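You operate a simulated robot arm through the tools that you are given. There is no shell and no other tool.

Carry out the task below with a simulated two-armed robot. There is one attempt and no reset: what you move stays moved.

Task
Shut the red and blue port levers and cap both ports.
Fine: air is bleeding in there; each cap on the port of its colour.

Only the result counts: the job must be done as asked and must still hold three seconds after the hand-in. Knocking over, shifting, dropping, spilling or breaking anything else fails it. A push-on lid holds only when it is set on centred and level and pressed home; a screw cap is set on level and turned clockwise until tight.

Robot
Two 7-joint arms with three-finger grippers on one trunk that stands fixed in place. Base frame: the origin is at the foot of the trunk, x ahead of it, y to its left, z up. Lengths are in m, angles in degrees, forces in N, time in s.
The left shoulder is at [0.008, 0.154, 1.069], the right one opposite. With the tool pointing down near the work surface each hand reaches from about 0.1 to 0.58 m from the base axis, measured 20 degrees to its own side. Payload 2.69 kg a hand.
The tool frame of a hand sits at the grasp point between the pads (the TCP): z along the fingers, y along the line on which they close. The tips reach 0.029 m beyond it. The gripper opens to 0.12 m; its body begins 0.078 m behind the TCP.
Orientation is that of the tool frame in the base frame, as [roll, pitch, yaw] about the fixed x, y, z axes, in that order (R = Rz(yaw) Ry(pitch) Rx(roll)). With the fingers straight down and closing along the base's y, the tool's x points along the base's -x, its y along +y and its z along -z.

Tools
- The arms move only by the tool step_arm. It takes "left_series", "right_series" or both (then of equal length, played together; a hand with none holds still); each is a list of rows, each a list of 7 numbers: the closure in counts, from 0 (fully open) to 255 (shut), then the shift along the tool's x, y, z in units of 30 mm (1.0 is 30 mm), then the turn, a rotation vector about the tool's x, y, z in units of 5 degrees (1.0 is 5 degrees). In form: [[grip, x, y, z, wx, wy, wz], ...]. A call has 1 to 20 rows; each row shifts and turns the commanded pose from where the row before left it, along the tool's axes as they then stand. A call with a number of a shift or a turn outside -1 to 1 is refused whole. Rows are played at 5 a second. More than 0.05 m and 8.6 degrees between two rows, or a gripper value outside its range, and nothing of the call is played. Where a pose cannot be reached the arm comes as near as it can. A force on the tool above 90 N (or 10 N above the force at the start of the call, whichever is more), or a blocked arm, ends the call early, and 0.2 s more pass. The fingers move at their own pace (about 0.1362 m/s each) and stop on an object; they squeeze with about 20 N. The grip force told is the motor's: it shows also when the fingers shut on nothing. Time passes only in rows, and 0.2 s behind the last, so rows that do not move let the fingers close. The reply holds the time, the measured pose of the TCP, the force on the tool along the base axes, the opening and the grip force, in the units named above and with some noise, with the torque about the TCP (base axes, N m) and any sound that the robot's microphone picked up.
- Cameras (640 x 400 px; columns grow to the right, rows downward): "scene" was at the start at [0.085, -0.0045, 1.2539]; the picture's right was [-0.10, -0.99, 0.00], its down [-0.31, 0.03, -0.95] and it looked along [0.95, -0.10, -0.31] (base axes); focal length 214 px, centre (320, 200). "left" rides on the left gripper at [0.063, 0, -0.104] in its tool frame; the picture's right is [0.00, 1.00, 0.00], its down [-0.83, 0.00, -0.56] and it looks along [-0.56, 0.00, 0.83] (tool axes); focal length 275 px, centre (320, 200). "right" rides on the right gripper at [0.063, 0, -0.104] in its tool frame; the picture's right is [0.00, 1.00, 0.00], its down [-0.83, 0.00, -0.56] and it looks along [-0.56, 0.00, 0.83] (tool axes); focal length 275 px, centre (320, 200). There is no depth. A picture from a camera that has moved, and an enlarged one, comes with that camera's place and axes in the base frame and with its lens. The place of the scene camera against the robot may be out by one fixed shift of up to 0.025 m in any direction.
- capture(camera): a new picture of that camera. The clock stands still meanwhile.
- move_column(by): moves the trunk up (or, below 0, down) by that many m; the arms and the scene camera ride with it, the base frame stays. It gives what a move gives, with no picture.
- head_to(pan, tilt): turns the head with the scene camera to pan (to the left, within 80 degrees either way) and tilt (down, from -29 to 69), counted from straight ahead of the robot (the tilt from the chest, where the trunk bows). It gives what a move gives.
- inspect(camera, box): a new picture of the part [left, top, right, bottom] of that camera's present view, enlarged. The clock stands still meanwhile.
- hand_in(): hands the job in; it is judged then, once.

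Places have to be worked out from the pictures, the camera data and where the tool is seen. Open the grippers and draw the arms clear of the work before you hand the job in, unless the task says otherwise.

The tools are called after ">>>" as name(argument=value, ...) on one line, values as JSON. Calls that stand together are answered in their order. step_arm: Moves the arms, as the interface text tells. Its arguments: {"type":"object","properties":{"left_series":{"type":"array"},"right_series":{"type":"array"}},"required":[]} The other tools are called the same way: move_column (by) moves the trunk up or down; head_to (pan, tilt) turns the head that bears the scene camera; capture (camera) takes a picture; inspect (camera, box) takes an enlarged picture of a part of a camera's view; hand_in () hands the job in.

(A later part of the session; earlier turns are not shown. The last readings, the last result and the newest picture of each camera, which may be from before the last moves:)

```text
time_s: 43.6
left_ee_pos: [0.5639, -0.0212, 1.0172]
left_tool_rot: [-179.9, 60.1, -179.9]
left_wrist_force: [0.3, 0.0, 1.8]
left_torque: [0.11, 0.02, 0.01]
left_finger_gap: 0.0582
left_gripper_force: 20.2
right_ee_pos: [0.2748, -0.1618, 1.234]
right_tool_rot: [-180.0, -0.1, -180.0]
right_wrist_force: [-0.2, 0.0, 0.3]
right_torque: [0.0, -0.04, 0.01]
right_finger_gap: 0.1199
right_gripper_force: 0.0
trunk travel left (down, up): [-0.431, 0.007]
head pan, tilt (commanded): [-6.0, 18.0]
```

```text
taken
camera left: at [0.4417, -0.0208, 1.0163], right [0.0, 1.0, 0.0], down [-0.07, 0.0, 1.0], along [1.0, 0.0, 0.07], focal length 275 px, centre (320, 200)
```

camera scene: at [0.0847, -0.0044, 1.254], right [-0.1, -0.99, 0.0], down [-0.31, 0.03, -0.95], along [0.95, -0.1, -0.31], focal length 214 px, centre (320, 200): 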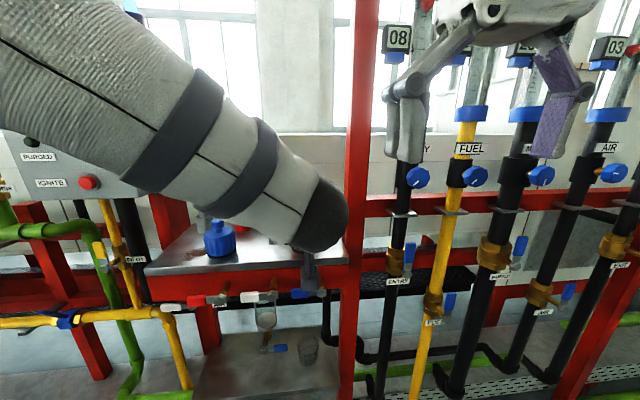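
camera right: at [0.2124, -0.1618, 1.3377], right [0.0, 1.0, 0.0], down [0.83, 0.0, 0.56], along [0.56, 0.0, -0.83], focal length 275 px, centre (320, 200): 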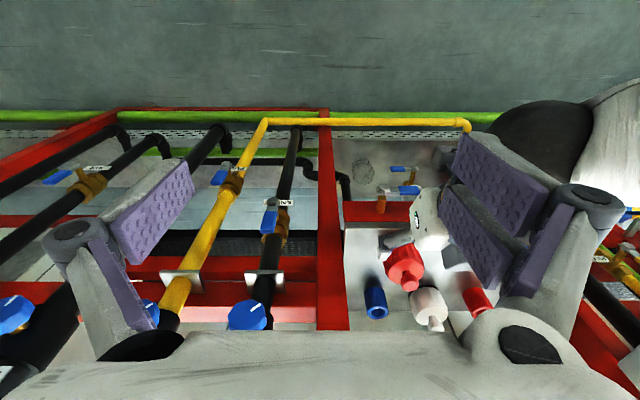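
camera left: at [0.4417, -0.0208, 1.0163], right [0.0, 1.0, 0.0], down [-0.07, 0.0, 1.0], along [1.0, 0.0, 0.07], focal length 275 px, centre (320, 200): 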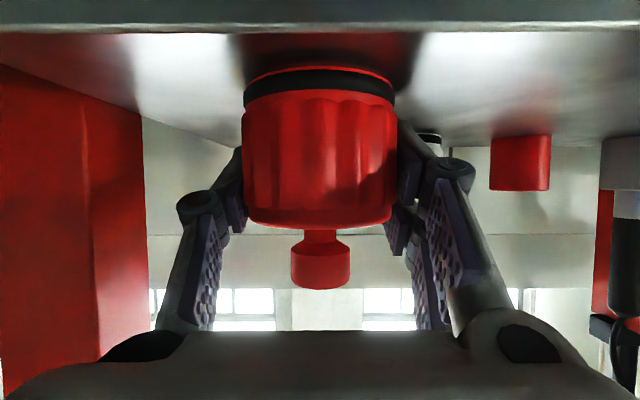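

The grip is on (gap 58 mm, 20 N). I lift 30 mm slowly and check that the cap comes along level.

>>> step_arm(left_series=[[255, -0.144, 0, -0.083, 0, 0, 0], [255, -0.144, 0, -0.083, 0, 0, 0], [255, -0.289, 0, -0.167, 0, 0, 0], [255, -0.289, 0, -0.167, 0, 0, 0], [255, 0, 0, 0, 0, 0, 0]])

>>> capture(camera="left")

>>> inspect(camera="right", box=[340, 180, 500, 340])

```text
time_s: 44.8
left_ee_pos: [0.5631, -0.0206, 1.0468]
left_tool_rot: [-179.8, 59.9, -179.9]
left_wrist_force: [1.0, -0.3, -0.6]
left_torque: [-0.02, -0.02, 0.0]
left_finger_gap: 0.0585
left_gripper_force: 19.7
right_ee_pos: [0.2748, -0.1611, 1.2342]
right_tool_rot: [-180.0, -0.1, 179.9]
right_wrist_force: [-0.4, -0.2, -0.3]
right_torque: [-0.04, 0.0, -0.01]
right_finger_gap: 0.1198
right_gripper_force: 0.0
trunk travel left (down, up): [-0.431, 0.007]
head pan, tilt (commanded): [-6.0, 18.0]
```

```text
taken
camera left: at [0.4421, -0.02, 1.0455], right [0.0, 1.0, 0.0], down [-0.07, 0.0, 1.0], along [1.0, 0.0, 0.07], focal length 275 px, centre (320, 200)
```

left: 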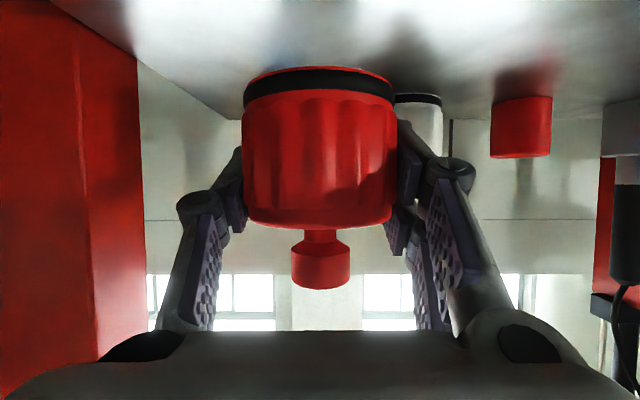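

```text
2.50 times, centred on (420, 260) of right
camera zoom: at [0.2129, -0.1619, 1.3374], right [0.0, 1.0, 0.0], down [0.83, 0.0, 0.56], along [0.56, 0.0, -0.83], focal length 688 px, centre (70, 50)
```

zoom: 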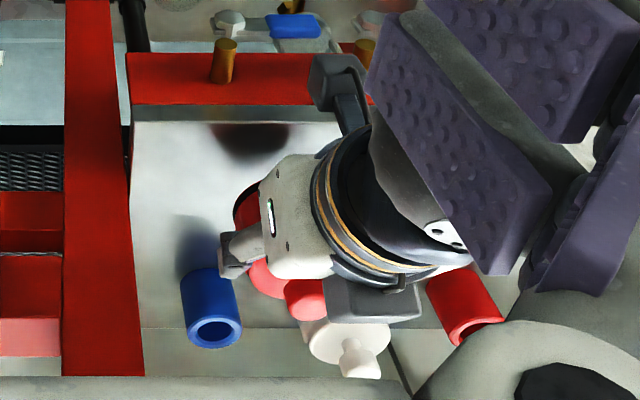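

The cap is held and looks unchanged in the hand. I raise it above the other knobs and carry it towards the left.

>>> step_arm(left_series=[[255, -0.722, 0, -0.417, 0, 0, 0], [255, -0.722, 0, -0.417, 0, 0, 0], [255, -0.722, 0, -0.417, 0, 0, 0], [255, -0.722, 0, -0.417, 0, 0, 0], [255, 0.2, 0.833, -0.346, 0, 0, 0], [255, 0.2, 0.833, -0.346, 0, 0, 0], [255, 0.2, 0.833, -0.346, 0, 0, 0], [255, 0, 0, 0, 0, 0, 0]])

>>> capture(camera="left")

>>> capture(camera="right")

```text
time_s: 46.6
left_ee_pos: [0.5274, 0.053, 1.1481]
left_tool_rot: [-179.9, 60.1, -179.9]
left_wrist_force: [0.7, -0.6, -0.2]
left_torque: [0.02, 0.02, -0.01]
left_finger_gap: 0.0582
left_gripper_force: 20.4
right_ee_pos: [0.2754, -0.1626, 1.2345]
right_tool_rot: [-180.0, 0.0, 180.0]
right_wrist_force: [-0.5, 0.7, -0.2]
right_torque: [0.02, 0.01, 0.0]
right_finger_gap: 0.1199
right_gripper_force: 0.1
trunk travel left (down, up): [-0.431, 0.007]
head pan, tilt (commanded): [-6.0, 18.0]
```

```text
taken
camera left: at [0.4048, 0.0544, 1.1464], right [0.0, 1.0, 0.0], down [-0.07, 0.0, 1.0], along [1.0, 0.0, 0.07], focal length 275 px, centre (320, 200)
```

left: 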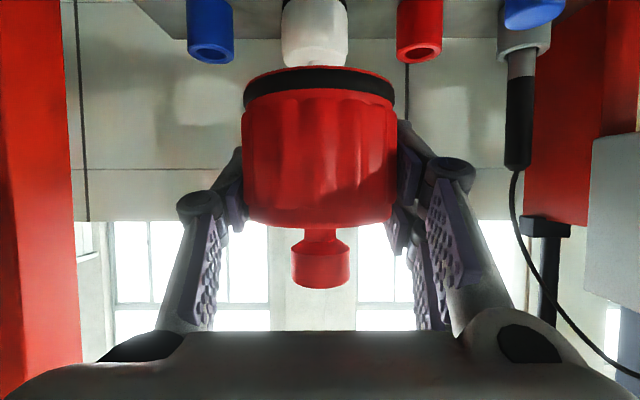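

```text
taken
camera right: at [0.213, -0.1623, 1.3374], right [0.0, 1.0, 0.0], down [0.83, 0.0, 0.56], along [0.56, 0.0, -0.83], focal length 275 px, centre (320, 200)
```

right: 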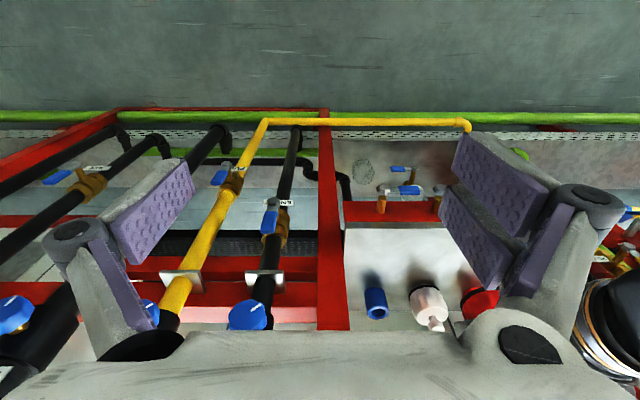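

The cap is held well. This raised viewpoint shows both port rims; I zoom in on them for position measurement.

>>> inspect(camera="left", box=[180, 0, 300, 75])

>>> inspect(camera="left", box=[360, 0, 480, 75])

>>> inspect(camera="right", box=[350, 220, 500, 340])

```text
5.33 times, centred on (240, 38) of left
camera zoom: at [0.4048, 0.0544, 1.1464], right [0.0, 1.0, 0.0], down [-0.07, 0.0, 1.0], along [1.0, 0.0, 0.07], focal length 1468 px, centre (747, 1067)
```

zoom: 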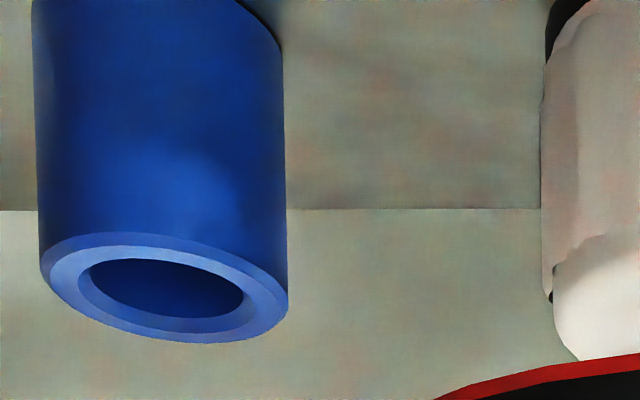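

```text
5.33 times, centred on (420, 38) of left
camera zoom: at [0.4048, 0.0544, 1.1464], right [0.0, 1.0, 0.0], down [-0.07, 0.0, 1.0], along [1.0, 0.0, 0.07], focal length 1468 px, centre (-213, 1067)
```

zoom: 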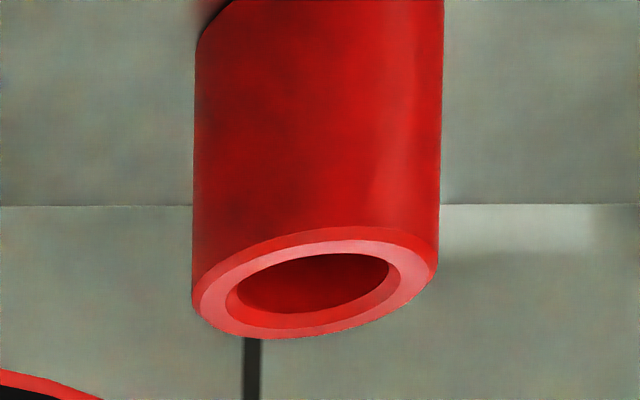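

```text
3.33 times, centred on (425, 280) of right
camera zoom: at [0.213, -0.1623, 1.3374], right [0.0, 1.0, 0.0], down [0.83, 0.0, 0.56], along [0.56, 0.0, -0.83], focal length 918 px, centre (-30, -67)
```

zoom: 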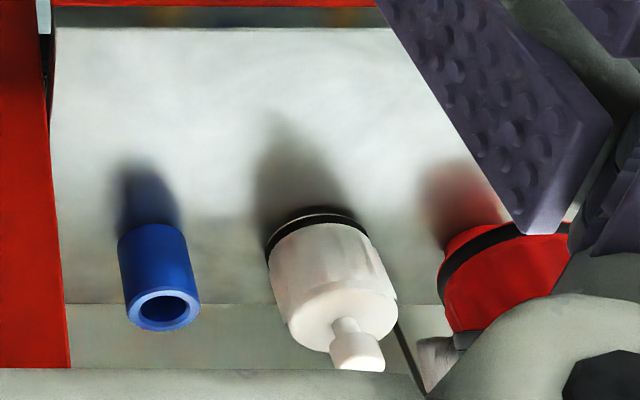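

Both rims are plain bevelled tubes: red port ≈(0.682, 0.151), blue port ≈(0.681, −0.050), rim z≈1.024. I continue carrying the red cap left, starting to yaw outward to respect the arm limits.

>>> step_arm(left_series=[[255, 0.2, 0.833, -0.346, -0.866, 0, -0.5], [255, 0.2, 0.833, -0.346, -0.866, 0, -0.5], [255, 0.2, 0.833, -0.346, -0.866, 0, -0.5], [255, 0, 0, 0, 0, 0, 0]])

```text
time_s: 47.6
left_ee_pos: [0.4837, 0.1263, 1.1483]
left_tool_rot: [-179.9, 60.0, -164.9]
left_wrist_force: [-0.1, 0.5, 0.2]
left_torque: [0.02, -0.02, -0.01]
left_finger_gap: 0.0582
left_gripper_force: 19.8
right_ee_pos: [0.2764, -0.1606, 1.234]
right_tool_rot: [-180.0, 0.0, -180.0]
right_wrist_force: [-0.1, 0.1, 0.1]
right_torque: [-0.01, 0.0, 0.02]
right_finger_gap: 0.12
right_gripper_force: 0.0
trunk travel left (down, up): [-0.431, 0.007]
head pan, tilt (commanded): [-6.0, 18.0]
```

Fine. I continue left with a little more yaw, keeping x below 0.47 away from the panel.

>>> step_arm(left_series=[[255, 0.2, 0.8, -0.2, -0.866, 0, -0.5], [255, 0.2, 0.8, -0.2, -0.866, 0, -0.5], [255, 0.2, 0.8, -0.2, -0.866, 0, -0.5], [255, 0, 0.8, 0, 0, 0, 0], [255, 0, 0.8, 0, 0, 0, 0], [255, 0, 0, 0, 0, 0, 0]])

>>> capture(camera="scene")

>>> capture(camera="left")

>>> capture(camera="right")

```text
time_s: 49.0
left_ee_pos: [0.4122, 0.2262, 1.1411]
left_tool_rot: [-179.8, 60.0, -149.9]
left_wrist_force: [0.2, 0.5, -0.9]
left_torque: [-0.03, -0.01, -0.03]
left_finger_gap: 0.0583
left_gripper_force: 20.5
right_ee_pos: [0.2767, -0.1624, 1.2335]
right_tool_rot: [179.9, 0.0, 180.0]
right_wrist_force: [0.0, -0.4, -0.2]
right_torque: [0.01, 0.0, 0.01]
right_finger_gap: 0.1198
right_gripper_force: 0.1
trunk travel left (down, up): [-0.431, 0.007]
head pan, tilt (commanded): [-6.0, 18.0]
```

```text
taken
camera scene: at [0.0851, -0.0047, 1.2539], right [-0.1, -0.99, 0.0], down [-0.31, 0.03, -0.95], along [0.95, -0.1, -0.31], focal length 214 px, centre (320, 200)
```

scene: 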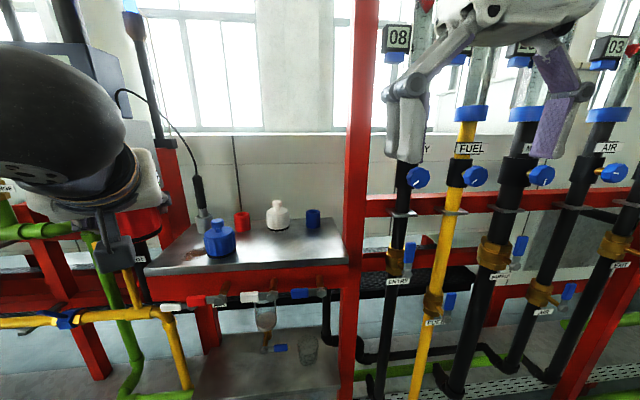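

```text
taken
camera left: at [0.3068, 0.1648, 1.1402], right [-0.5, 0.87, 0.0], down [-0.06, -0.04, 1.0], along [0.87, 0.5, 0.07], focal length 275 px, centre (320, 200)
```

left: 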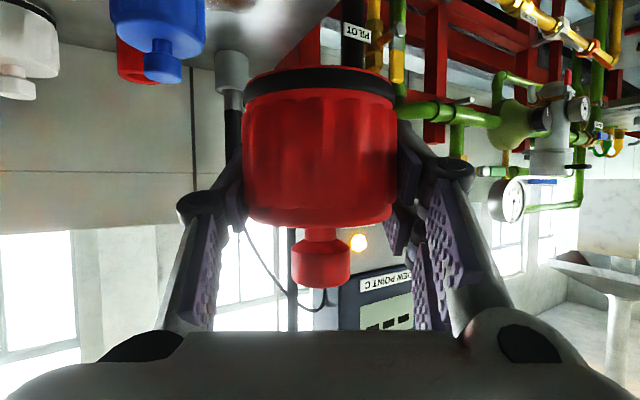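

```text
taken
camera right: at [0.2129, -0.1622, 1.3374], right [0.0, 1.0, 0.0], down [0.83, 0.0, 0.56], along [0.56, 0.0, -0.83], focal length 275 px, centre (320, 200)
```

right: 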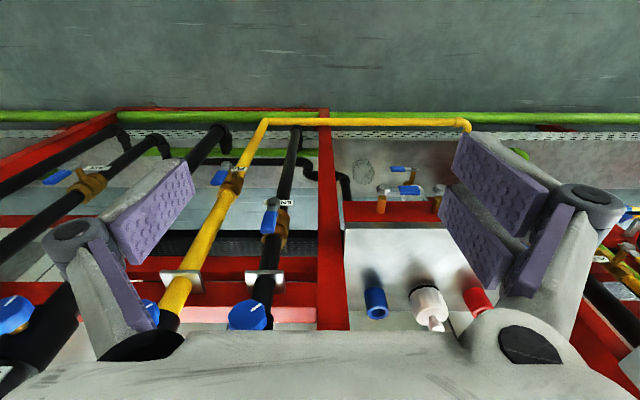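

Levers all look level in the scene view. The left wrist is still too near where the right hand must work, so I carry the red cap farther left (y≈0.40), yawing outward.

>>> step_arm(left_series=[[255, -0.064, 0.889, 0.111, -0.866, 0, -0.5], [255, -0.102, 0.874, 0.178, -0.866, 0, -0.5], [255, -0.14, 0.852, 0.243, -0.866, 0, -0.5], [255, -0.177, 0.825, 0.306, -0.866, 0, -0.5], [255, 0, 0, 0, 0, 0, 0]])

```text
time_s: 50.2
left_ee_pos: [0.3714, 0.3293, 1.1422]
left_tool_rot: [-179.8, 60.0, -129.8]
left_wrist_force: [0.4, 0.0, -0.7]
left_torque: [0.0, 0.01, 0.01]
left_finger_gap: 0.0582
left_gripper_force: 20.2
right_ee_pos: [0.2753, -0.161, 1.2345]
right_tool_rot: [-179.9, -0.1, -179.9]
right_wrist_force: [-0.2, 0.1, -0.5]
right_torque: [0.0, 0.02, 0.04]
right_finger_gap: 0.1198
right_gripper_force: 0.1
trunk travel left (down, up): [-0.431, 0.007]
head pan, tilt (commanded): [-6.0, 18.0]
```

Good. A last bit further left for the left hand, then I bring the right hand forward over the shelf front, tilting to 60°, in the same call.

>>> step_arm(left_series=[[255, -0.319, 0.536, 0.553, 0, 0, 0], [255, -0.319, 0.536, 0.553, 0, 0, 0], [255, -0.319, 0.536, 0.553, 0, 0, 0], [255, 0, 0, 0, 0, 0, 0], [255, 0, 0, 0, 0, 0, 0], [255, 0, 0, 0, 0, 0, 0], [255, 0, 0, 0, 0, 0, 0]], right_series=[[64, 0, 0, 0, 0, 0, 0], [64, -0.403, 0.447, 0.233, 0, -1, 0], [64, -0.381, 0.447, 0.267, 0, -1, 0], [64, -0.356, 0.447, 0.299, 0, -1, 0], [64, -0.329, 0.447, 0.329, 0, -1, 0], [64, -0.299, 0.447, 0.357, 0, -1, 0], [64, -0.267, 0.447, 0.381, 0, -1, 0]])

```text
time_s: 51.8
left_ee_pos: [0.3727, 0.4039, 1.1421]
left_tool_rot: [-179.9, 60.0, -130.0]
left_wrist_force: [-0.1, -1.0, -1.0]
left_torque: [0.02, -0.01, 0.0]
left_finger_gap: 0.0581
left_gripper_force: 20.7
right_ee_pos: [0.3486, -0.0802, 1.1931]
right_tool_rot: [179.9, 30.1, 180.0]
right_wrist_force: [-0.6, 0.0, 0.4]
right_torque: [0.01, -0.01, 0.01]
right_finger_gap: 0.0903
right_gripper_force: 0.1
trunk travel left (down, up): [-0.431, 0.007]
head pan, tilt (commanded): [-6.0, 18.0]
```

Both hands moved as planned. I finish the right hand's tilt to 60°.

>>> step_arm(right_series=[[64, -0.232, 0.447, 0.404, 0, -1, 0], [64, -0.196, 0.447, 0.422, 0, -1, 0], [64, -0.159, 0.447, 0.437, 0, -1, 0], [64, -0.12, 0.447, 0.45, 0, -1, 0], [64, -0.081, 0.447, 0.459, 0, -1, 0], [64, -0.04, 0.447, 0.464, 0, -1, 0], [64, 0, 0, 0, 0, 0, 0]])

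>>> capture(camera="right")

>>> capture(camera="scene")

```text
time_s: 53.4
left_ee_pos: [0.3731, 0.4043, 1.1421]
left_tool_rot: [-179.8, 60.1, -129.8]
left_wrist_force: [0.4, -0.6, 0.5]
left_torque: [0.0, 0.01, -0.01]
left_finger_gap: 0.0582
left_gripper_force: 20.0
right_ee_pos: [0.4218, 0.0, 1.1487]
right_tool_rot: [-180.0, 60.1, -180.0]
right_wrist_force: [1.0, -0.6, -0.3]
right_torque: [-0.06, -0.02, 0.0]
right_finger_gap: 0.0897
right_gripper_force: 0.0
trunk travel left (down, up): [-0.431, 0.007]
head pan, tilt (commanded): [-6.0, 18.0]
```

```text
taken
camera right: at [0.3007, -0.0007, 1.1464], right [0.0, 1.0, 0.0], down [-0.07, 0.0, 1.0], along [1.0, 0.0, 0.07], focal length 275 px, centre (320, 200)
```

right: 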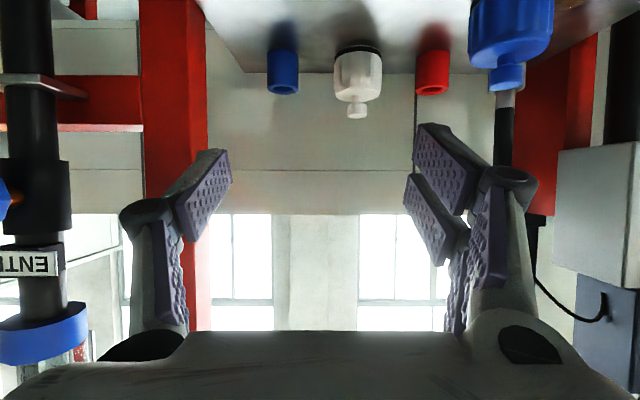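

```text
taken
camera scene: at [0.0849, -0.0047, 1.254], right [-0.1, -0.99, 0.0], down [-0.31, 0.03, -0.95], along [0.95, -0.1, -0.31], focal length 214 px, centre (320, 200)
```

scene: 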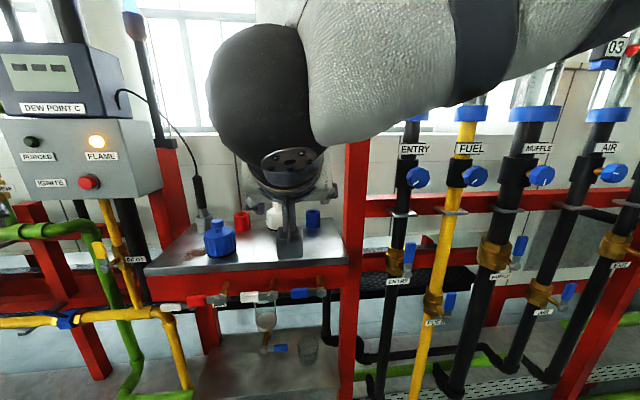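

This right-hand view shows both ports and the white cap together. I zoom for a careful measurement of ports (base and rim) from here.

>>> inspect(camera="right", box=[255, 35, 335, 105])

>>> inspect(camera="right", box=[395, 35, 475, 105])

>>> inspect(camera="right", box=[455, 0, 575, 105])

```text
5.71 times, centred on (295, 70) of right
camera zoom: at [0.3007, -0.0007, 1.1464], right [0.0, 1.0, 0.0], down [-0.07, 0.0, 1.0], along [1.0, 0.0, 0.07], focal length 1573 px, centre (463, 943)
```

zoom: 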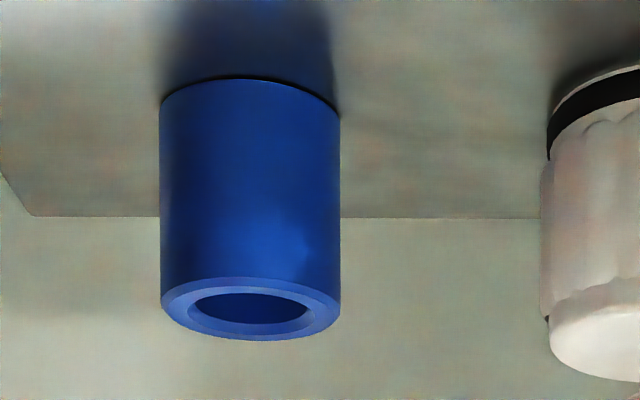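

```text
5.71 times, centred on (435, 70) of right
camera zoom: at [0.3007, -0.0007, 1.1464], right [0.0, 1.0, 0.0], down [-0.07, 0.0, 1.0], along [1.0, 0.0, 0.07], focal length 1573 px, centre (-337, 943)
```

zoom: 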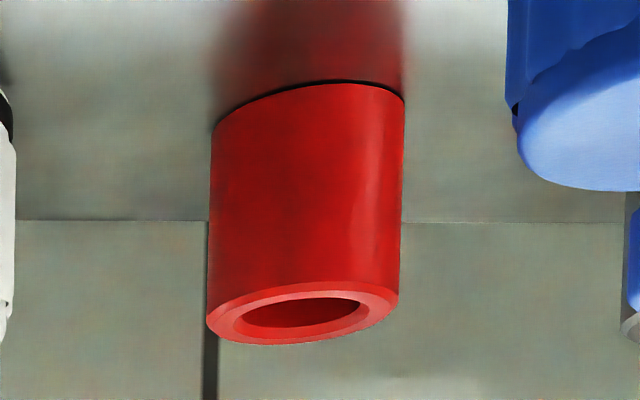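

```text
3.81 times, centred on (515, 52) of right
camera zoom: at [0.3007, -0.0007, 1.1464], right [0.0, 1.0, 0.0], down [-0.07, 0.0, 1.0], along [1.0, 0.0, 0.07], focal length 1049 px, centre (-423, 762)
```

zoom: 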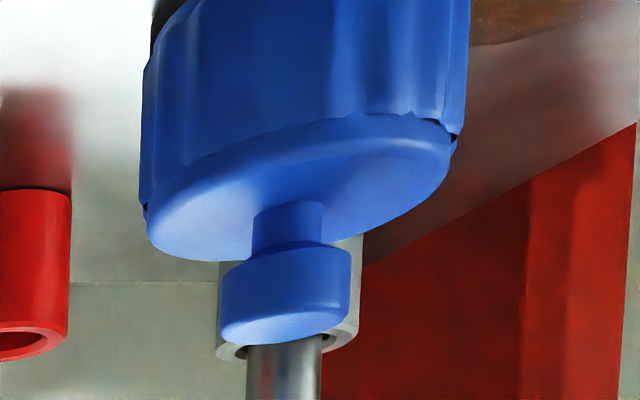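

Measured: blue port ≈(0.684, −0.051), red port ≈(0.685, 0.152), rim ≈1.022; blue cap ≈(0.562, 0.170). I move the left hand a bit more out of the way and bring the right hand to the pre-grasp for the blue cap.

>>> step_arm(left_series=[[255, -0.319, 0.536, 0.553, 0, 0, 0], [255, -0.319, 0.536, 0.553, 0, 0, 0], [255, -0.319, 0.536, 0.553, 0, 0, 0], [255, 0, 0, 0, 0, 0, 0], [255, 0, 0, 0, 0, 0, 0], [255, 0, 0, 0, 0, 0, 0], [255, 0, 0, 0, 0, 0, 0]], right_series=[[64, -0.3, 0, 0.52, 0, 0, 0], [64, -0.3, 0, 0.52, 0, 0, 0], [64, -0.3, 0, 0.52, 0, 0, 0], [64, 0, 0.812, 0, 0, 0, 0], [64, 0, 0.812, 0, 0, 0, 0], [64, 0, 0.812, 0, 0, 0, 0], [64, 0, 0, 0, 0, 0, 0]])

>>> capture(camera="right")

>>> capture(camera="scene")

```text
time_s: 55.0
left_ee_pos: [0.3729, 0.4773, 1.1404]
left_tool_rot: [-179.9, 60.1, -129.9]
left_wrist_force: [0.2, -0.9, -0.7]
left_torque: [0.02, -0.02, -0.01]
left_finger_gap: 0.0584
left_gripper_force: 20.2
right_ee_pos: [0.4781, 0.0691, 1.1515]
right_tool_rot: [178.8, 59.8, 178.8]
right_wrist_force: [0.6, -0.5, 0.5]
right_torque: [0.01, -0.01, 0.02]
right_finger_gap: 0.0899
right_gripper_force: 0.0
trunk travel left (down, up): [-0.431, 0.007]
head pan, tilt (commanded): [-6.0, 18.0]
```

```text
taken
camera right: at [0.356, 0.0686, 1.1481], right [0.0, 1.0, 0.01], down [-0.06, -0.01, 1.0], along [1.0, 0.0, 0.06], focal length 275 px, centre (320, 200)
```

right: 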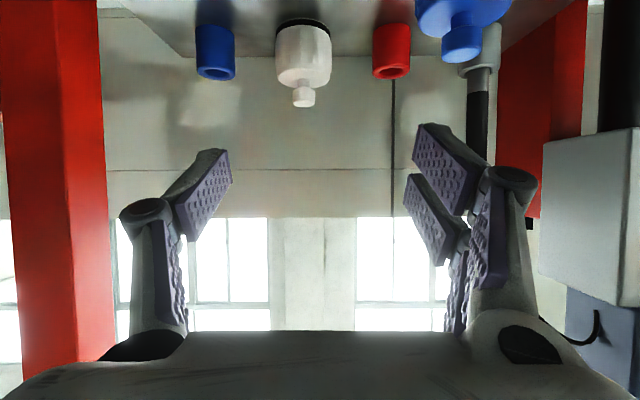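

```text
taken
camera scene: at [0.0855, 0.0055, 1.2564], right [0.0, -1.0, 0.0], down [-0.28, 0.0, -0.96], along [0.96, 0.0, -0.28], focal length 214 px, centre (320, 200)
```

scene: 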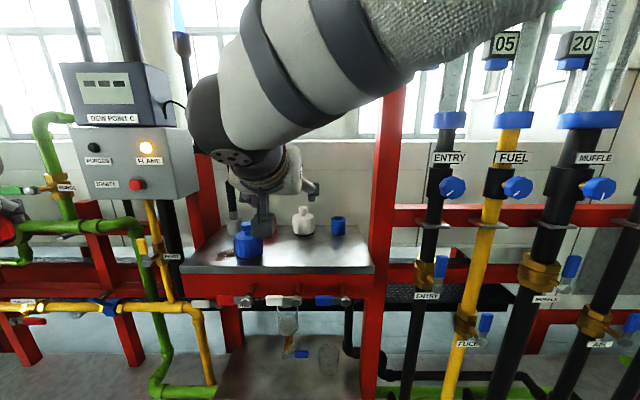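

The scene camera's view turned by itself: the right forearm is brushing against the head (the right wrist rotation is also slightly off). I move the right hand back 24 mm and yaw it left by 30° so that the arm lines up with its shoulder and stays clear of the head.

>>> step_arm(right_series=[[64, 0, -0.812, 0, 0, 0, 0], [64, 0, 0, 0, -0.866, 0, -0.5], [64, 0, 0, 0, -0.866, 0, -0.5], [64, 0, 0, 0, -0.866, 0, -0.5], [64, 0, 0, 0, 0, 0, 0]])

>>> capture(camera="scene")

```text
time_s: 56.2
left_ee_pos: [0.3734, 0.4775, 1.1421]
left_tool_rot: [-179.9, 59.9, -129.9]
left_wrist_force: [-0.3, -0.1, -1.0]
left_torque: [-0.02, -0.01, 0.0]
left_finger_gap: 0.0583
left_gripper_force: 20.3
right_ee_pos: [0.4747, 0.0477, 1.1493]
right_tool_rot: [-179.9, 60.1, -164.9]
right_wrist_force: [0.6, -0.2, -0.1]
right_torque: [0.02, 0.01, -0.02]
right_finger_gap: 0.0896
right_gripper_force: 0.1
trunk travel left (down, up): [-0.431, 0.007]
head pan, tilt (commanded): [-6.0, 18.0]
```

```text
taken
camera scene: at [0.085, -0.0044, 1.2539], right [-0.1, -0.99, 0.0], down [-0.31, 0.03, -0.95], along [0.95, -0.1, -0.31], focal length 214 px, centre (320, 200)
```

scene: 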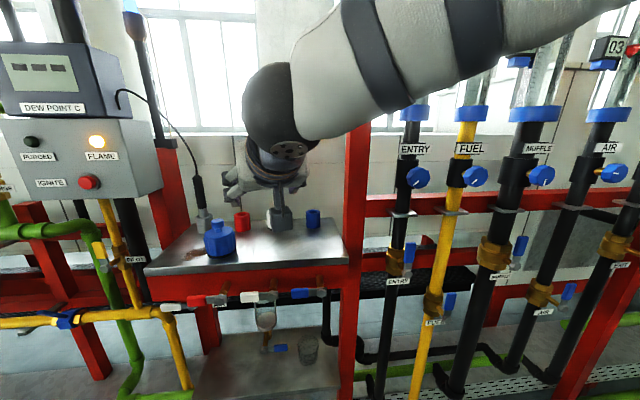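

The head is back in place. I finish the yaw to +35° and go to the pre-grasp for the blue cap along the new tool axes.

>>> step_arm(right_series=[[64, 0, 0, 0, -0.866, 0, -0.5], [64, 0, 0, 0, -0.866, 0, -0.5], [64, 0, 0, 0, -0.866, 0, -0.5], [64, 0, 0, 0, -0.866, 0, -0.5], [64, 0.352, 0.422, 0.732, 0, 0, 0], [64, 0.352, 0.422, 0.732, 0, 0, 0], [64, 0, 0, 0, 0, 0, 0]])

>>> capture(camera="scene")

>>> capture(camera="right")

```text
time_s: 57.8
left_ee_pos: [0.3725, 0.4781, 1.1402]
left_tool_rot: [-179.9, 60.1, -129.8]
left_wrist_force: [0.3, 0.4, -0.6]
left_torque: [-0.02, -0.03, -0.03]
left_finger_gap: 0.0584
left_gripper_force: 19.8
right_ee_pos: [0.4825, 0.0858, 1.1087]
right_tool_rot: [-179.8, 60.1, -144.9]
right_wrist_force: [0.1, 0.4, -0.4]
right_torque: [-0.01, -0.01, -0.03]
right_finger_gap: 0.0899
right_gripper_force: 0.0
trunk travel left (down, up): [-0.431, 0.007]
head pan, tilt (commanded): [-6.0, 18.0]
```

```text
taken
camera scene: at [0.0844, -0.0041, 1.254], right [-0.1, -0.99, 0.0], down [-0.31, 0.03, -0.95], along [0.95, -0.1, -0.31], focal length 214 px, centre (320, 200)
```

scene: 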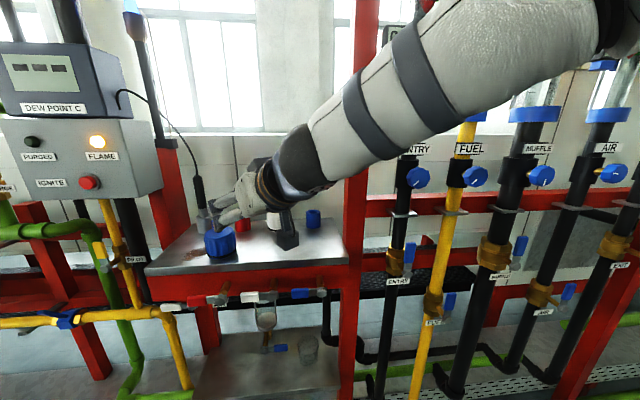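

```text
taken
camera right: at [0.3833, 0.0147, 1.106], right [-0.58, 0.82, 0.0], down [-0.06, -0.03, 1.0], along [0.82, 0.57, 0.07], focal length 275 px, centre (320, 200)
```

right: 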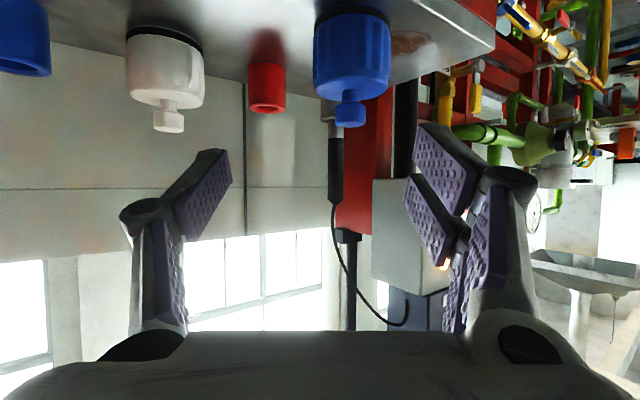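

The arm is clear of the head and the blue cap is in view. I do the remaining two steps to the pre-grasp.

>>> step_arm(right_series=[[64, 0.352, 0.422, 0.732, 0, 0, 0], [64, 0.352, 0.422, 0.732, 0, 0, 0], [64, 0, 0, 0, 0, 0, 0]])

>>> capture(camera="right")

```text
time_s: 58.6
left_ee_pos: [0.3717, 0.4762, 1.1408]
left_tool_rot: [-179.7, 60.1, -129.8]
left_wrist_force: [0.7, 0.0, -1.5]
left_torque: [0.0, -0.01, 0.0]
left_finger_gap: 0.0582
left_gripper_force: 20.2
right_ee_pos: [0.4928, 0.1196, 1.0674]
right_tool_rot: [180.0, 60.0, -145.0]
right_wrist_force: [0.1, 0.2, -0.9]
right_torque: [0.02, -0.02, 0.0]
right_finger_gap: 0.0897
right_gripper_force: 0.0
trunk travel left (down, up): [-0.431, 0.007]
head pan, tilt (commanded): [-6.0, 18.0]
```

```text
taken
camera right: at [0.393, 0.0502, 1.0656], right [-0.57, 0.82, 0.0], down [-0.06, -0.03, 1.0], along [0.82, 0.57, 0.07], focal length 275 px, centre (320, 200)
```

right: 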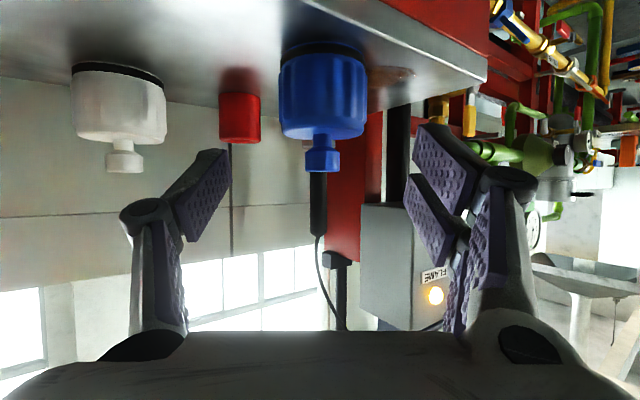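

Cap centred (u≈323). I advance along the tool axis 84 mm and check.

>>> step_arm(right_series=[[64, 0, 0.02, 0.7, 0, 0, 0], [64, 0, 0.02, 0.7, 0, 0, 0], [64, 0, 0.02, 0.7, 0, 0, 0], [64, 0, 0.02, 0.7, 0, 0, 0], [64, 0, 0, 0, 0, 0, 0]])

>>> capture(camera="right")

>>> capture(camera="scene")

```text
time_s: 59.8
left_ee_pos: [0.3729, 0.4773, 1.1424]
left_tool_rot: [-179.7, 60.0, -129.8]
left_wrist_force: [-0.1, 0.6, -0.4]
left_torque: [0.02, 0.02, -0.01]
left_finger_gap: 0.0584
left_gripper_force: 20.0
right_ee_pos: [0.5492, 0.1649, 1.0276]
right_tool_rot: [180.0, 60.0, -145.0]
right_wrist_force: [-0.8, 0.8, 0.5]
right_torque: [0.01, -0.02, -0.03]
right_finger_gap: 0.09
right_gripper_force: 0.1
trunk travel left (down, up): [-0.431, 0.007]
head pan, tilt (commanded): [-6.0, 18.0]
```

```text
taken
camera right: at [0.4498, 0.0946, 1.0245], right [-0.58, 0.82, 0.0], down [-0.06, -0.03, 1.0], along [0.82, 0.57, 0.07], focal length 275 px, centre (320, 200)
```

right: 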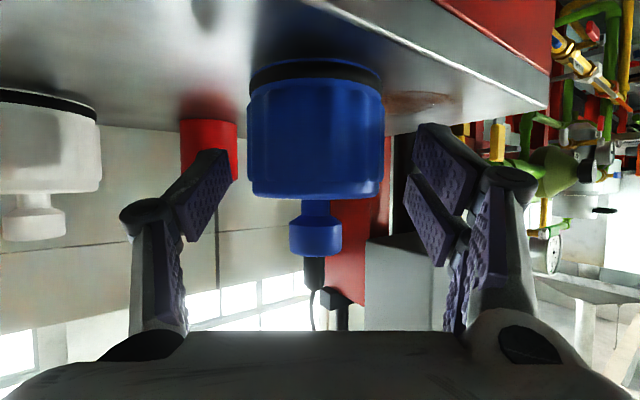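

```text
taken
camera scene: at [0.0848, -0.0046, 1.254], right [-0.1, -0.99, 0.0], down [-0.31, 0.03, -0.95], along [0.95, -0.1, -0.31], focal length 214 px, centre (320, 200)
```

scene: 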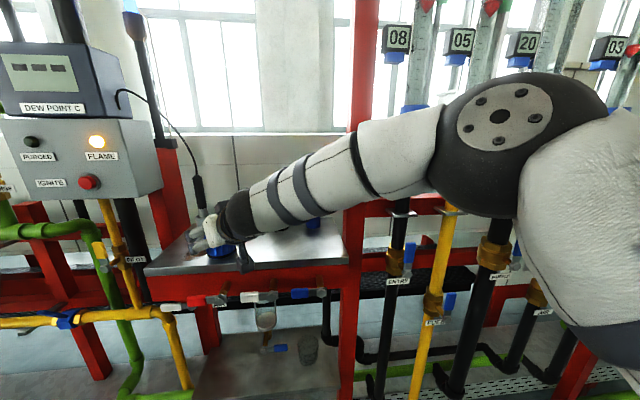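

Nearly there; the cap sits 2 mm to the −y side and 11 mm ahead. I make the final small correction, then close the right gripper on it.

>>> step_arm(right_series=[[64, 0.053, -0.032, 0.242, 0, 0, 0], [64, 0.053, -0.032, 0.242, 0, 0, 0], [64, 0, 0, 0, 0, 0, 0]])

>>> capture(camera="right")

```text
time_s: 60.6
left_ee_pos: [0.3718, 0.4777, 1.1408]
left_tool_rot: [-179.8, 60.0, -129.9]
left_wrist_force: [0.1, -0.1, -0.1]
left_torque: [-0.02, 0.03, 0.01]
left_finger_gap: 0.0582
left_gripper_force: 20.2
right_ee_pos: [0.5587, 0.1701, 1.0171]
right_tool_rot: [-179.9, 60.0, -145.0]
right_wrist_force: [-0.6, -0.6, 0.2]
right_torque: [0.0, 0.05, 0.02]
right_finger_gap: 0.0899
right_gripper_force: 0.1
trunk travel left (down, up): [-0.431, 0.007]
head pan, tilt (commanded): [-6.0, 18.0]
```

```text
taken
camera right: at [0.4596, 0.0993, 1.0142], right [-0.57, 0.82, 0.0], down [-0.06, -0.03, 1.0], along [0.82, 0.57, 0.07], focal length 275 px, centre (320, 200)
```

right: 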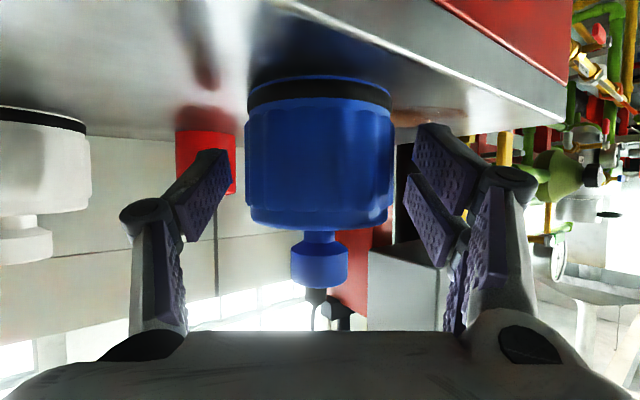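

Well centred now (u≈320, axis within ~2 mm of the TCP). I close the right gripper.

>>> step_arm(right_series=[[255, 0, 0, 0, 0, 0, 0], [255, 0, 0, 0, 0, 0, 0], [255, 0, 0, 0, 0, 0, 0]])

>>> capture(camera="right")

```text
time_s: 61.4
left_ee_pos: [0.3731, 0.4779, 1.1412]
left_tool_rot: [-179.9, 60.0, -129.9]
left_wrist_force: [-0.2, -0.8, -0.6]
left_torque: [-0.01, -0.03, -0.02]
left_finger_gap: 0.0583
left_gripper_force: 20.2
right_ee_pos: [0.5581, 0.1699, 1.0175]
right_tool_rot: [179.9, 60.0, -145.0]
right_wrist_force: [-0.3, -0.4, -0.3]
right_torque: [-0.02, 0.0, 0.01]
right_finger_gap: 0.0567
right_gripper_force: 19.8
trunk travel left (down, up): [-0.431, 0.007]
head pan, tilt (commanded): [-6.0, 18.0]
```

```text
taken
camera right: at [0.4596, 0.0993, 1.0143], right [-0.57, 0.82, 0.0], down [-0.06, -0.03, 1.0], along [0.82, 0.57, 0.07], focal length 275 px, centre (320, 200)
```

right: 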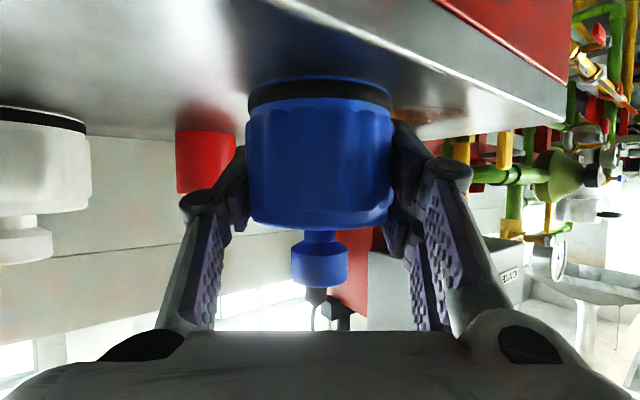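

Gripped (gap 57 mm). I lift it straight up 30 mm, check, and carry on.

>>> step_arm(right_series=[[255, -0.144, 0, -0.083, 0, 0, 0], [255, -0.144, 0, -0.083, 0, 0, 0], [255, -0.289, 0, -0.167, 0, 0, 0], [255, -0.289, 0, -0.167, 0, 0, 0], [255, 0, 0, 0, 0, 0, 0]])

>>> capture(camera="right")

```text
time_s: 62.6
left_ee_pos: [0.3726, 0.4773, 1.1414]
left_tool_rot: [-179.9, 60.0, -129.9]
left_wrist_force: [1.0, 1.1, 0.1]
left_torque: [0.0, -0.02, 0.01]
left_finger_gap: 0.0583
left_gripper_force: 19.7
right_ee_pos: [0.5595, 0.1703, 1.0476]
right_tool_rot: [180.0, 60.0, -145.1]
right_wrist_force: [0.3, 0.3, -0.1]
right_torque: [-0.01, 0.02, -0.02]
right_finger_gap: 0.0564
right_gripper_force: 19.9
trunk travel left (down, up): [-0.431, 0.007]
head pan, tilt (commanded): [-6.0, 18.0]
```

```text
taken
camera right: at [0.4599, 0.0991, 1.0449], right [-0.58, 0.82, 0.0], down [-0.06, -0.03, 1.0], along [0.82, 0.57, 0.07], focal length 275 px, centre (320, 200)
```

right: 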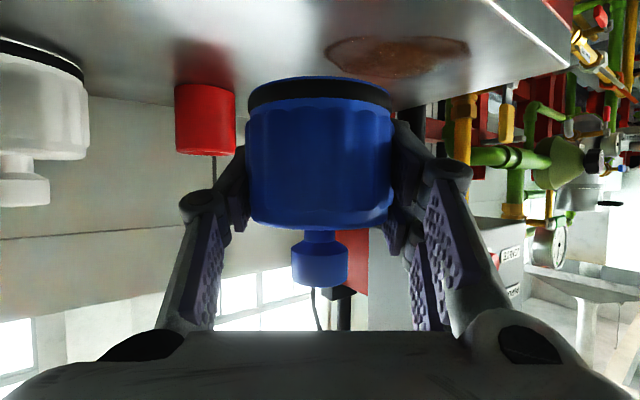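

The cap is up; I zoom to check whether it is still level in the grip, and compare with the red cap in the left hand.

>>> inspect(camera="right", box=[220, 60, 420, 300])

>>> inspect(camera="left", box=[220, 60, 420, 300])

```text
1.67 times, centred on (320, 180) of right
camera zoom: at [0.4599, 0.0991, 1.0449], right [-0.58, 0.82, 0.0], down [-0.06, -0.03, 1.0], along [0.82, 0.57, 0.07], focal length 459 px, centre (320, 233)
```

zoom: 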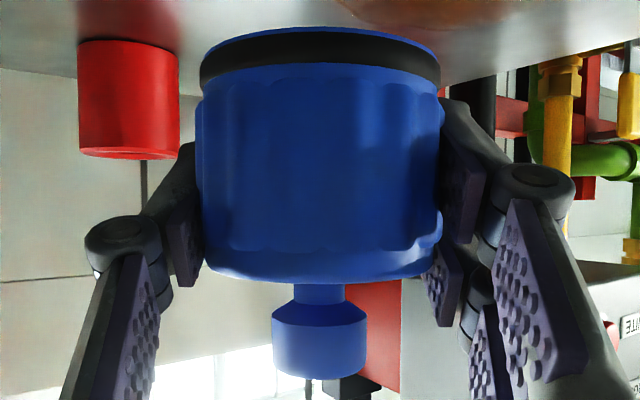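

```text
1.67 times, centred on (320, 180) of left
camera zoom: at [0.2943, 0.3835, 1.1392], right [-0.76, 0.64, 0.0], down [-0.04, -0.05, 1.0], along [0.64, 0.76, 0.07], focal length 459 px, centre (320, 233)
```

zoom: 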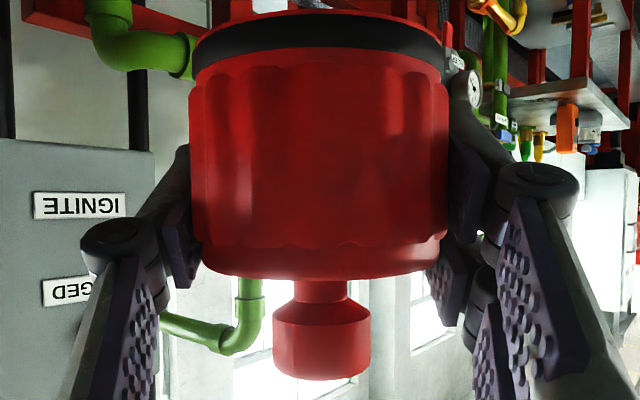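

Both caps sit straight in their grips. The red post stands close to the shelf's right corner, so I will approach the blue port with a slight outward yaw (−10°). I raise the blue cap to travelling height first.

>>> step_arm(right_series=[[255, -0.722, 0, -0.417, 0, 0, 0], [255, -0.722, 0, -0.417, 0, 0, 0], [255, -0.722, 0, -0.417, 0, 0, 0], [255, -0.722, 0, -0.417, 0, 0, 0], [255, 0.229, -0.653, -0.396, 0.866, 0, 0.5], [255, 0.199, -0.69, -0.345, 0.866, 0, 0.5], [255, 0.168, -0.722, -0.292, 0.866, 0, 0.5], [255, 0.136, -0.749, -0.236, 0.866, 0, 0.5], [255, 0, 0, 0, 0, 0, 0]])

>>> capture(camera="right")

>>> capture(camera="scene")

```text
time_s: 64.6
left_ee_pos: [0.3734, 0.4768, 1.1392]
left_tool_rot: [-180.0, 60.0, -130.0]
left_wrist_force: [0.2, -0.8, -0.8]
left_torque: [-0.02, 0.04, -0.02]
left_finger_gap: 0.0582
left_gripper_force: 19.5
right_ee_pos: [0.5639, 0.0663, 1.146]
right_tool_rot: [177.3, 59.5, -168.0]
right_wrist_force: [-0.3, -0.5, -1.2]
right_torque: [0.0, -0.02, -0.02]
right_finger_gap: 0.0566
right_gripper_force: 20.4
trunk travel left (down, up): [-0.431, 0.007]
head pan, tilt (commanded): [-6.0, 18.0]
```

```text
taken
camera right: at [0.446, 0.0353, 1.1438], right [-0.25, 0.97, 0.02], down [-0.05, -0.03, 1.0], along [0.97, 0.25, 0.06], focal length 275 px, centre (320, 200)
```

right: 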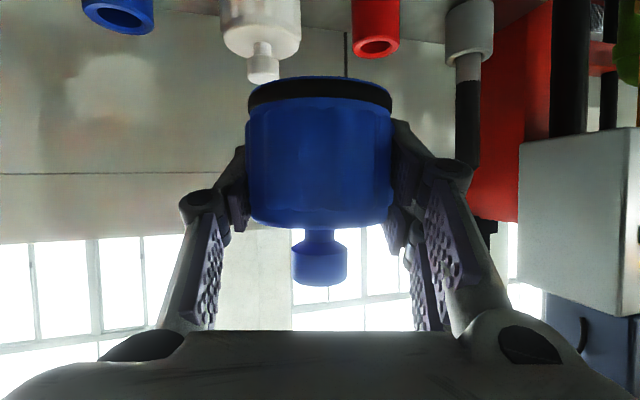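

```text
taken
camera scene: at [0.0857, 0.0009, 1.2629], right [-0.05, -1.0, 0.0], down [-0.21, 0.01, -0.98], along [0.98, -0.05, -0.21], focal length 214 px, centre (320, 200)
```

scene: 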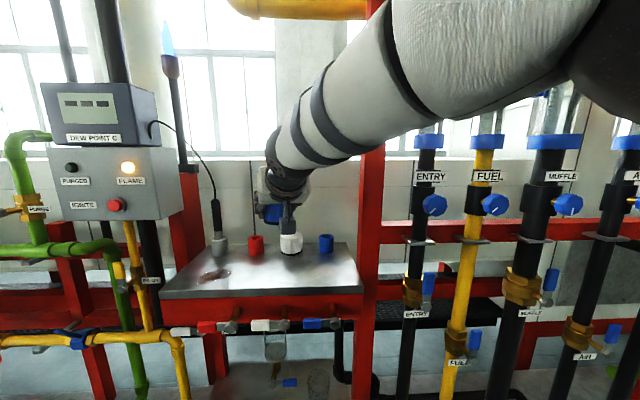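

The right arm is brushing the head again (scene camera tilted, wrist a few degrees off). I continue towards −y at constant yaw, which should take the arm away from the head, and check.

>>> step_arm(right_series=[[255, 0.103, -0.77, -0.179, 0, 0, 0], [255, 0.103, -0.77, -0.179, 0, 0, 0], [255, 0.103, -0.77, -0.179, 0, 0, 0], [255, 0, 0, 0, 0, 0, 0]])

>>> capture(camera="scene")

```text
time_s: 65.6
left_ee_pos: [0.3736, 0.4768, 1.1415]
left_tool_rot: [-179.9, 59.9, -129.6]
left_wrist_force: [-0.4, 0.1, -0.2]
left_torque: [-0.02, 0.01, -0.02]
left_finger_gap: 0.0585
left_gripper_force: 20.1
right_ee_pos: [0.5592, 0.0003, 1.147]
right_tool_rot: [-179.9, 60.0, -164.8]
right_wrist_force: [-0.2, 0.1, -1.5]
right_torque: [-0.05, -0.02, -0.02]
right_finger_gap: 0.0568
right_gripper_force: 20.1
trunk travel left (down, up): [-0.431, 0.007]
head pan, tilt (commanded): [-6.0, 18.0]
```

```text
taken
camera scene: at [0.085, -0.0043, 1.254], right [-0.1, -0.99, 0.0], down [-0.31, 0.03, -0.95], along [0.95, -0.1, -0.31], focal length 214 px, centre (320, 200)
```

scene: 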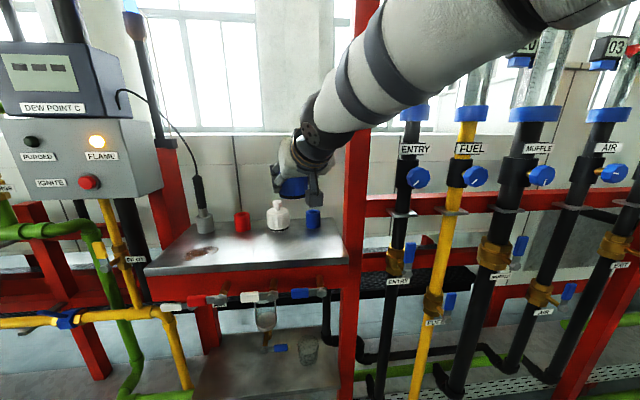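

Head is free again and the wrist is exact. Now I reduce the yaw to −5° while shifting to y≈−0.05.

>>> step_arm(right_series=[[255, 0.054, -0.403, -0.094, 0.866, 0, 0.5], [255, 0.036, -0.411, -0.063, 0.866, 0, 0.5], [255, 0.018, -0.415, -0.031, 0.866, 0, 0.5], [255, 0, -0.417, 0, 0.866, 0, 0.5], [255, 0, 0, 0, 0, 0, 0]])

>>> capture(camera="scene")

>>> capture(camera="right")

```text
time_s: 66.8
left_ee_pos: [0.3723, 0.4772, 1.1422]
left_tool_rot: [-179.9, 60.0, -130.0]
left_wrist_force: [0.6, -0.2, -0.2]
left_torque: [0.02, 0.0, -0.01]
left_finger_gap: 0.0586
left_gripper_force: 19.9
right_ee_pos: [0.5601, -0.0494, 1.1464]
right_tool_rot: [179.8, 60.0, 174.6]
right_wrist_force: [-0.1, 0.5, -1.3]
right_torque: [-0.04, -0.03, 0.02]
right_finger_gap: 0.0566
right_gripper_force: 19.2
trunk travel left (down, up): [-0.431, 0.007]
head pan, tilt (commanded): [-6.0, 18.0]
```

```text
taken
camera scene: at [0.0855, -0.0003, 1.2554], right [-0.06, -1.0, 0.0], down [-0.29, 0.02, -0.96], along [0.95, -0.06, -0.29], focal length 214 px, centre (320, 200)
```

scene: 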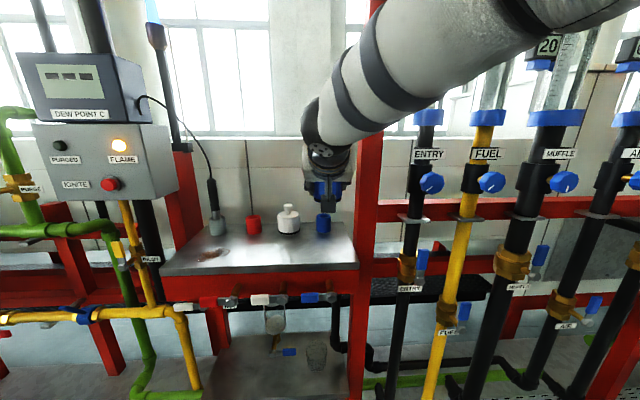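

```text
taken
camera right: at [0.4395, -0.0389, 1.1439], right [0.09, 1.0, 0.0], down [-0.06, 0.01, 1.0], along [0.99, -0.09, 0.06], focal length 275 px, centre (320, 200)
```

right: 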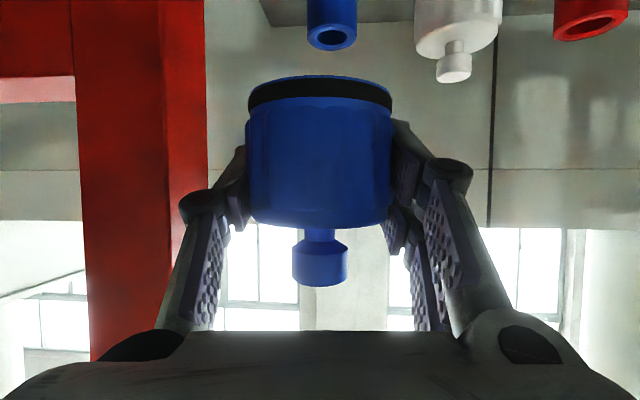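

The head is touched slightly again. I turn the head a little left and up (pan 5°, tilt 12°) to give the forearm room; the shelf remains in view.

>>> head_to(pan=5, tilt=12)

>>> capture(camera="scene")

```text
time_s: 67.5
left_ee_pos: [0.3743, 0.4765, 1.1409]
left_tool_rot: [-179.9, 60.1, -129.9]
left_wrist_force: [-0.4, 0.7, -1.8]
left_torque: [0.02, 0.02, -0.01]
left_finger_gap: 0.0581
left_gripper_force: 20.1
right_ee_pos: [0.56, -0.0472, 1.1463]
right_tool_rot: [-179.9, 60.1, 175.1]
right_wrist_force: [-0.4, -0.8, -0.5]
right_torque: [0.05, 0.0, 0.02]
right_finger_gap: 0.0567
right_gripper_force: 19.6
trunk travel left (down, up): [-0.431, 0.007]
head pan, tilt (commanded): [5.0, 12.0]
```

```text
taken
camera scene: at [0.0851, 0.0134, 1.2637], right [0.09, -1.0, 0.0], down [-0.21, -0.02, -0.98], along [0.97, 0.08, -0.21], focal length 214 px, centre (320, 200)
```

scene: 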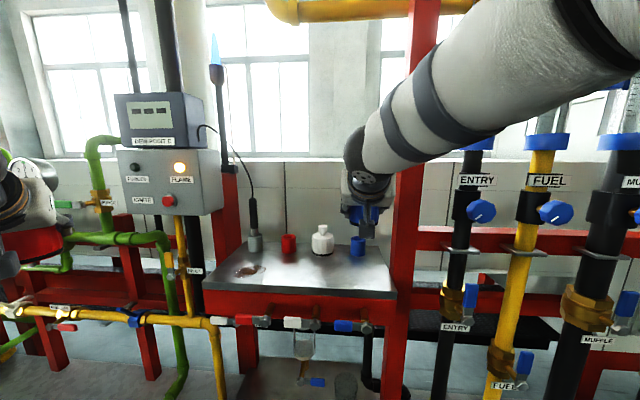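

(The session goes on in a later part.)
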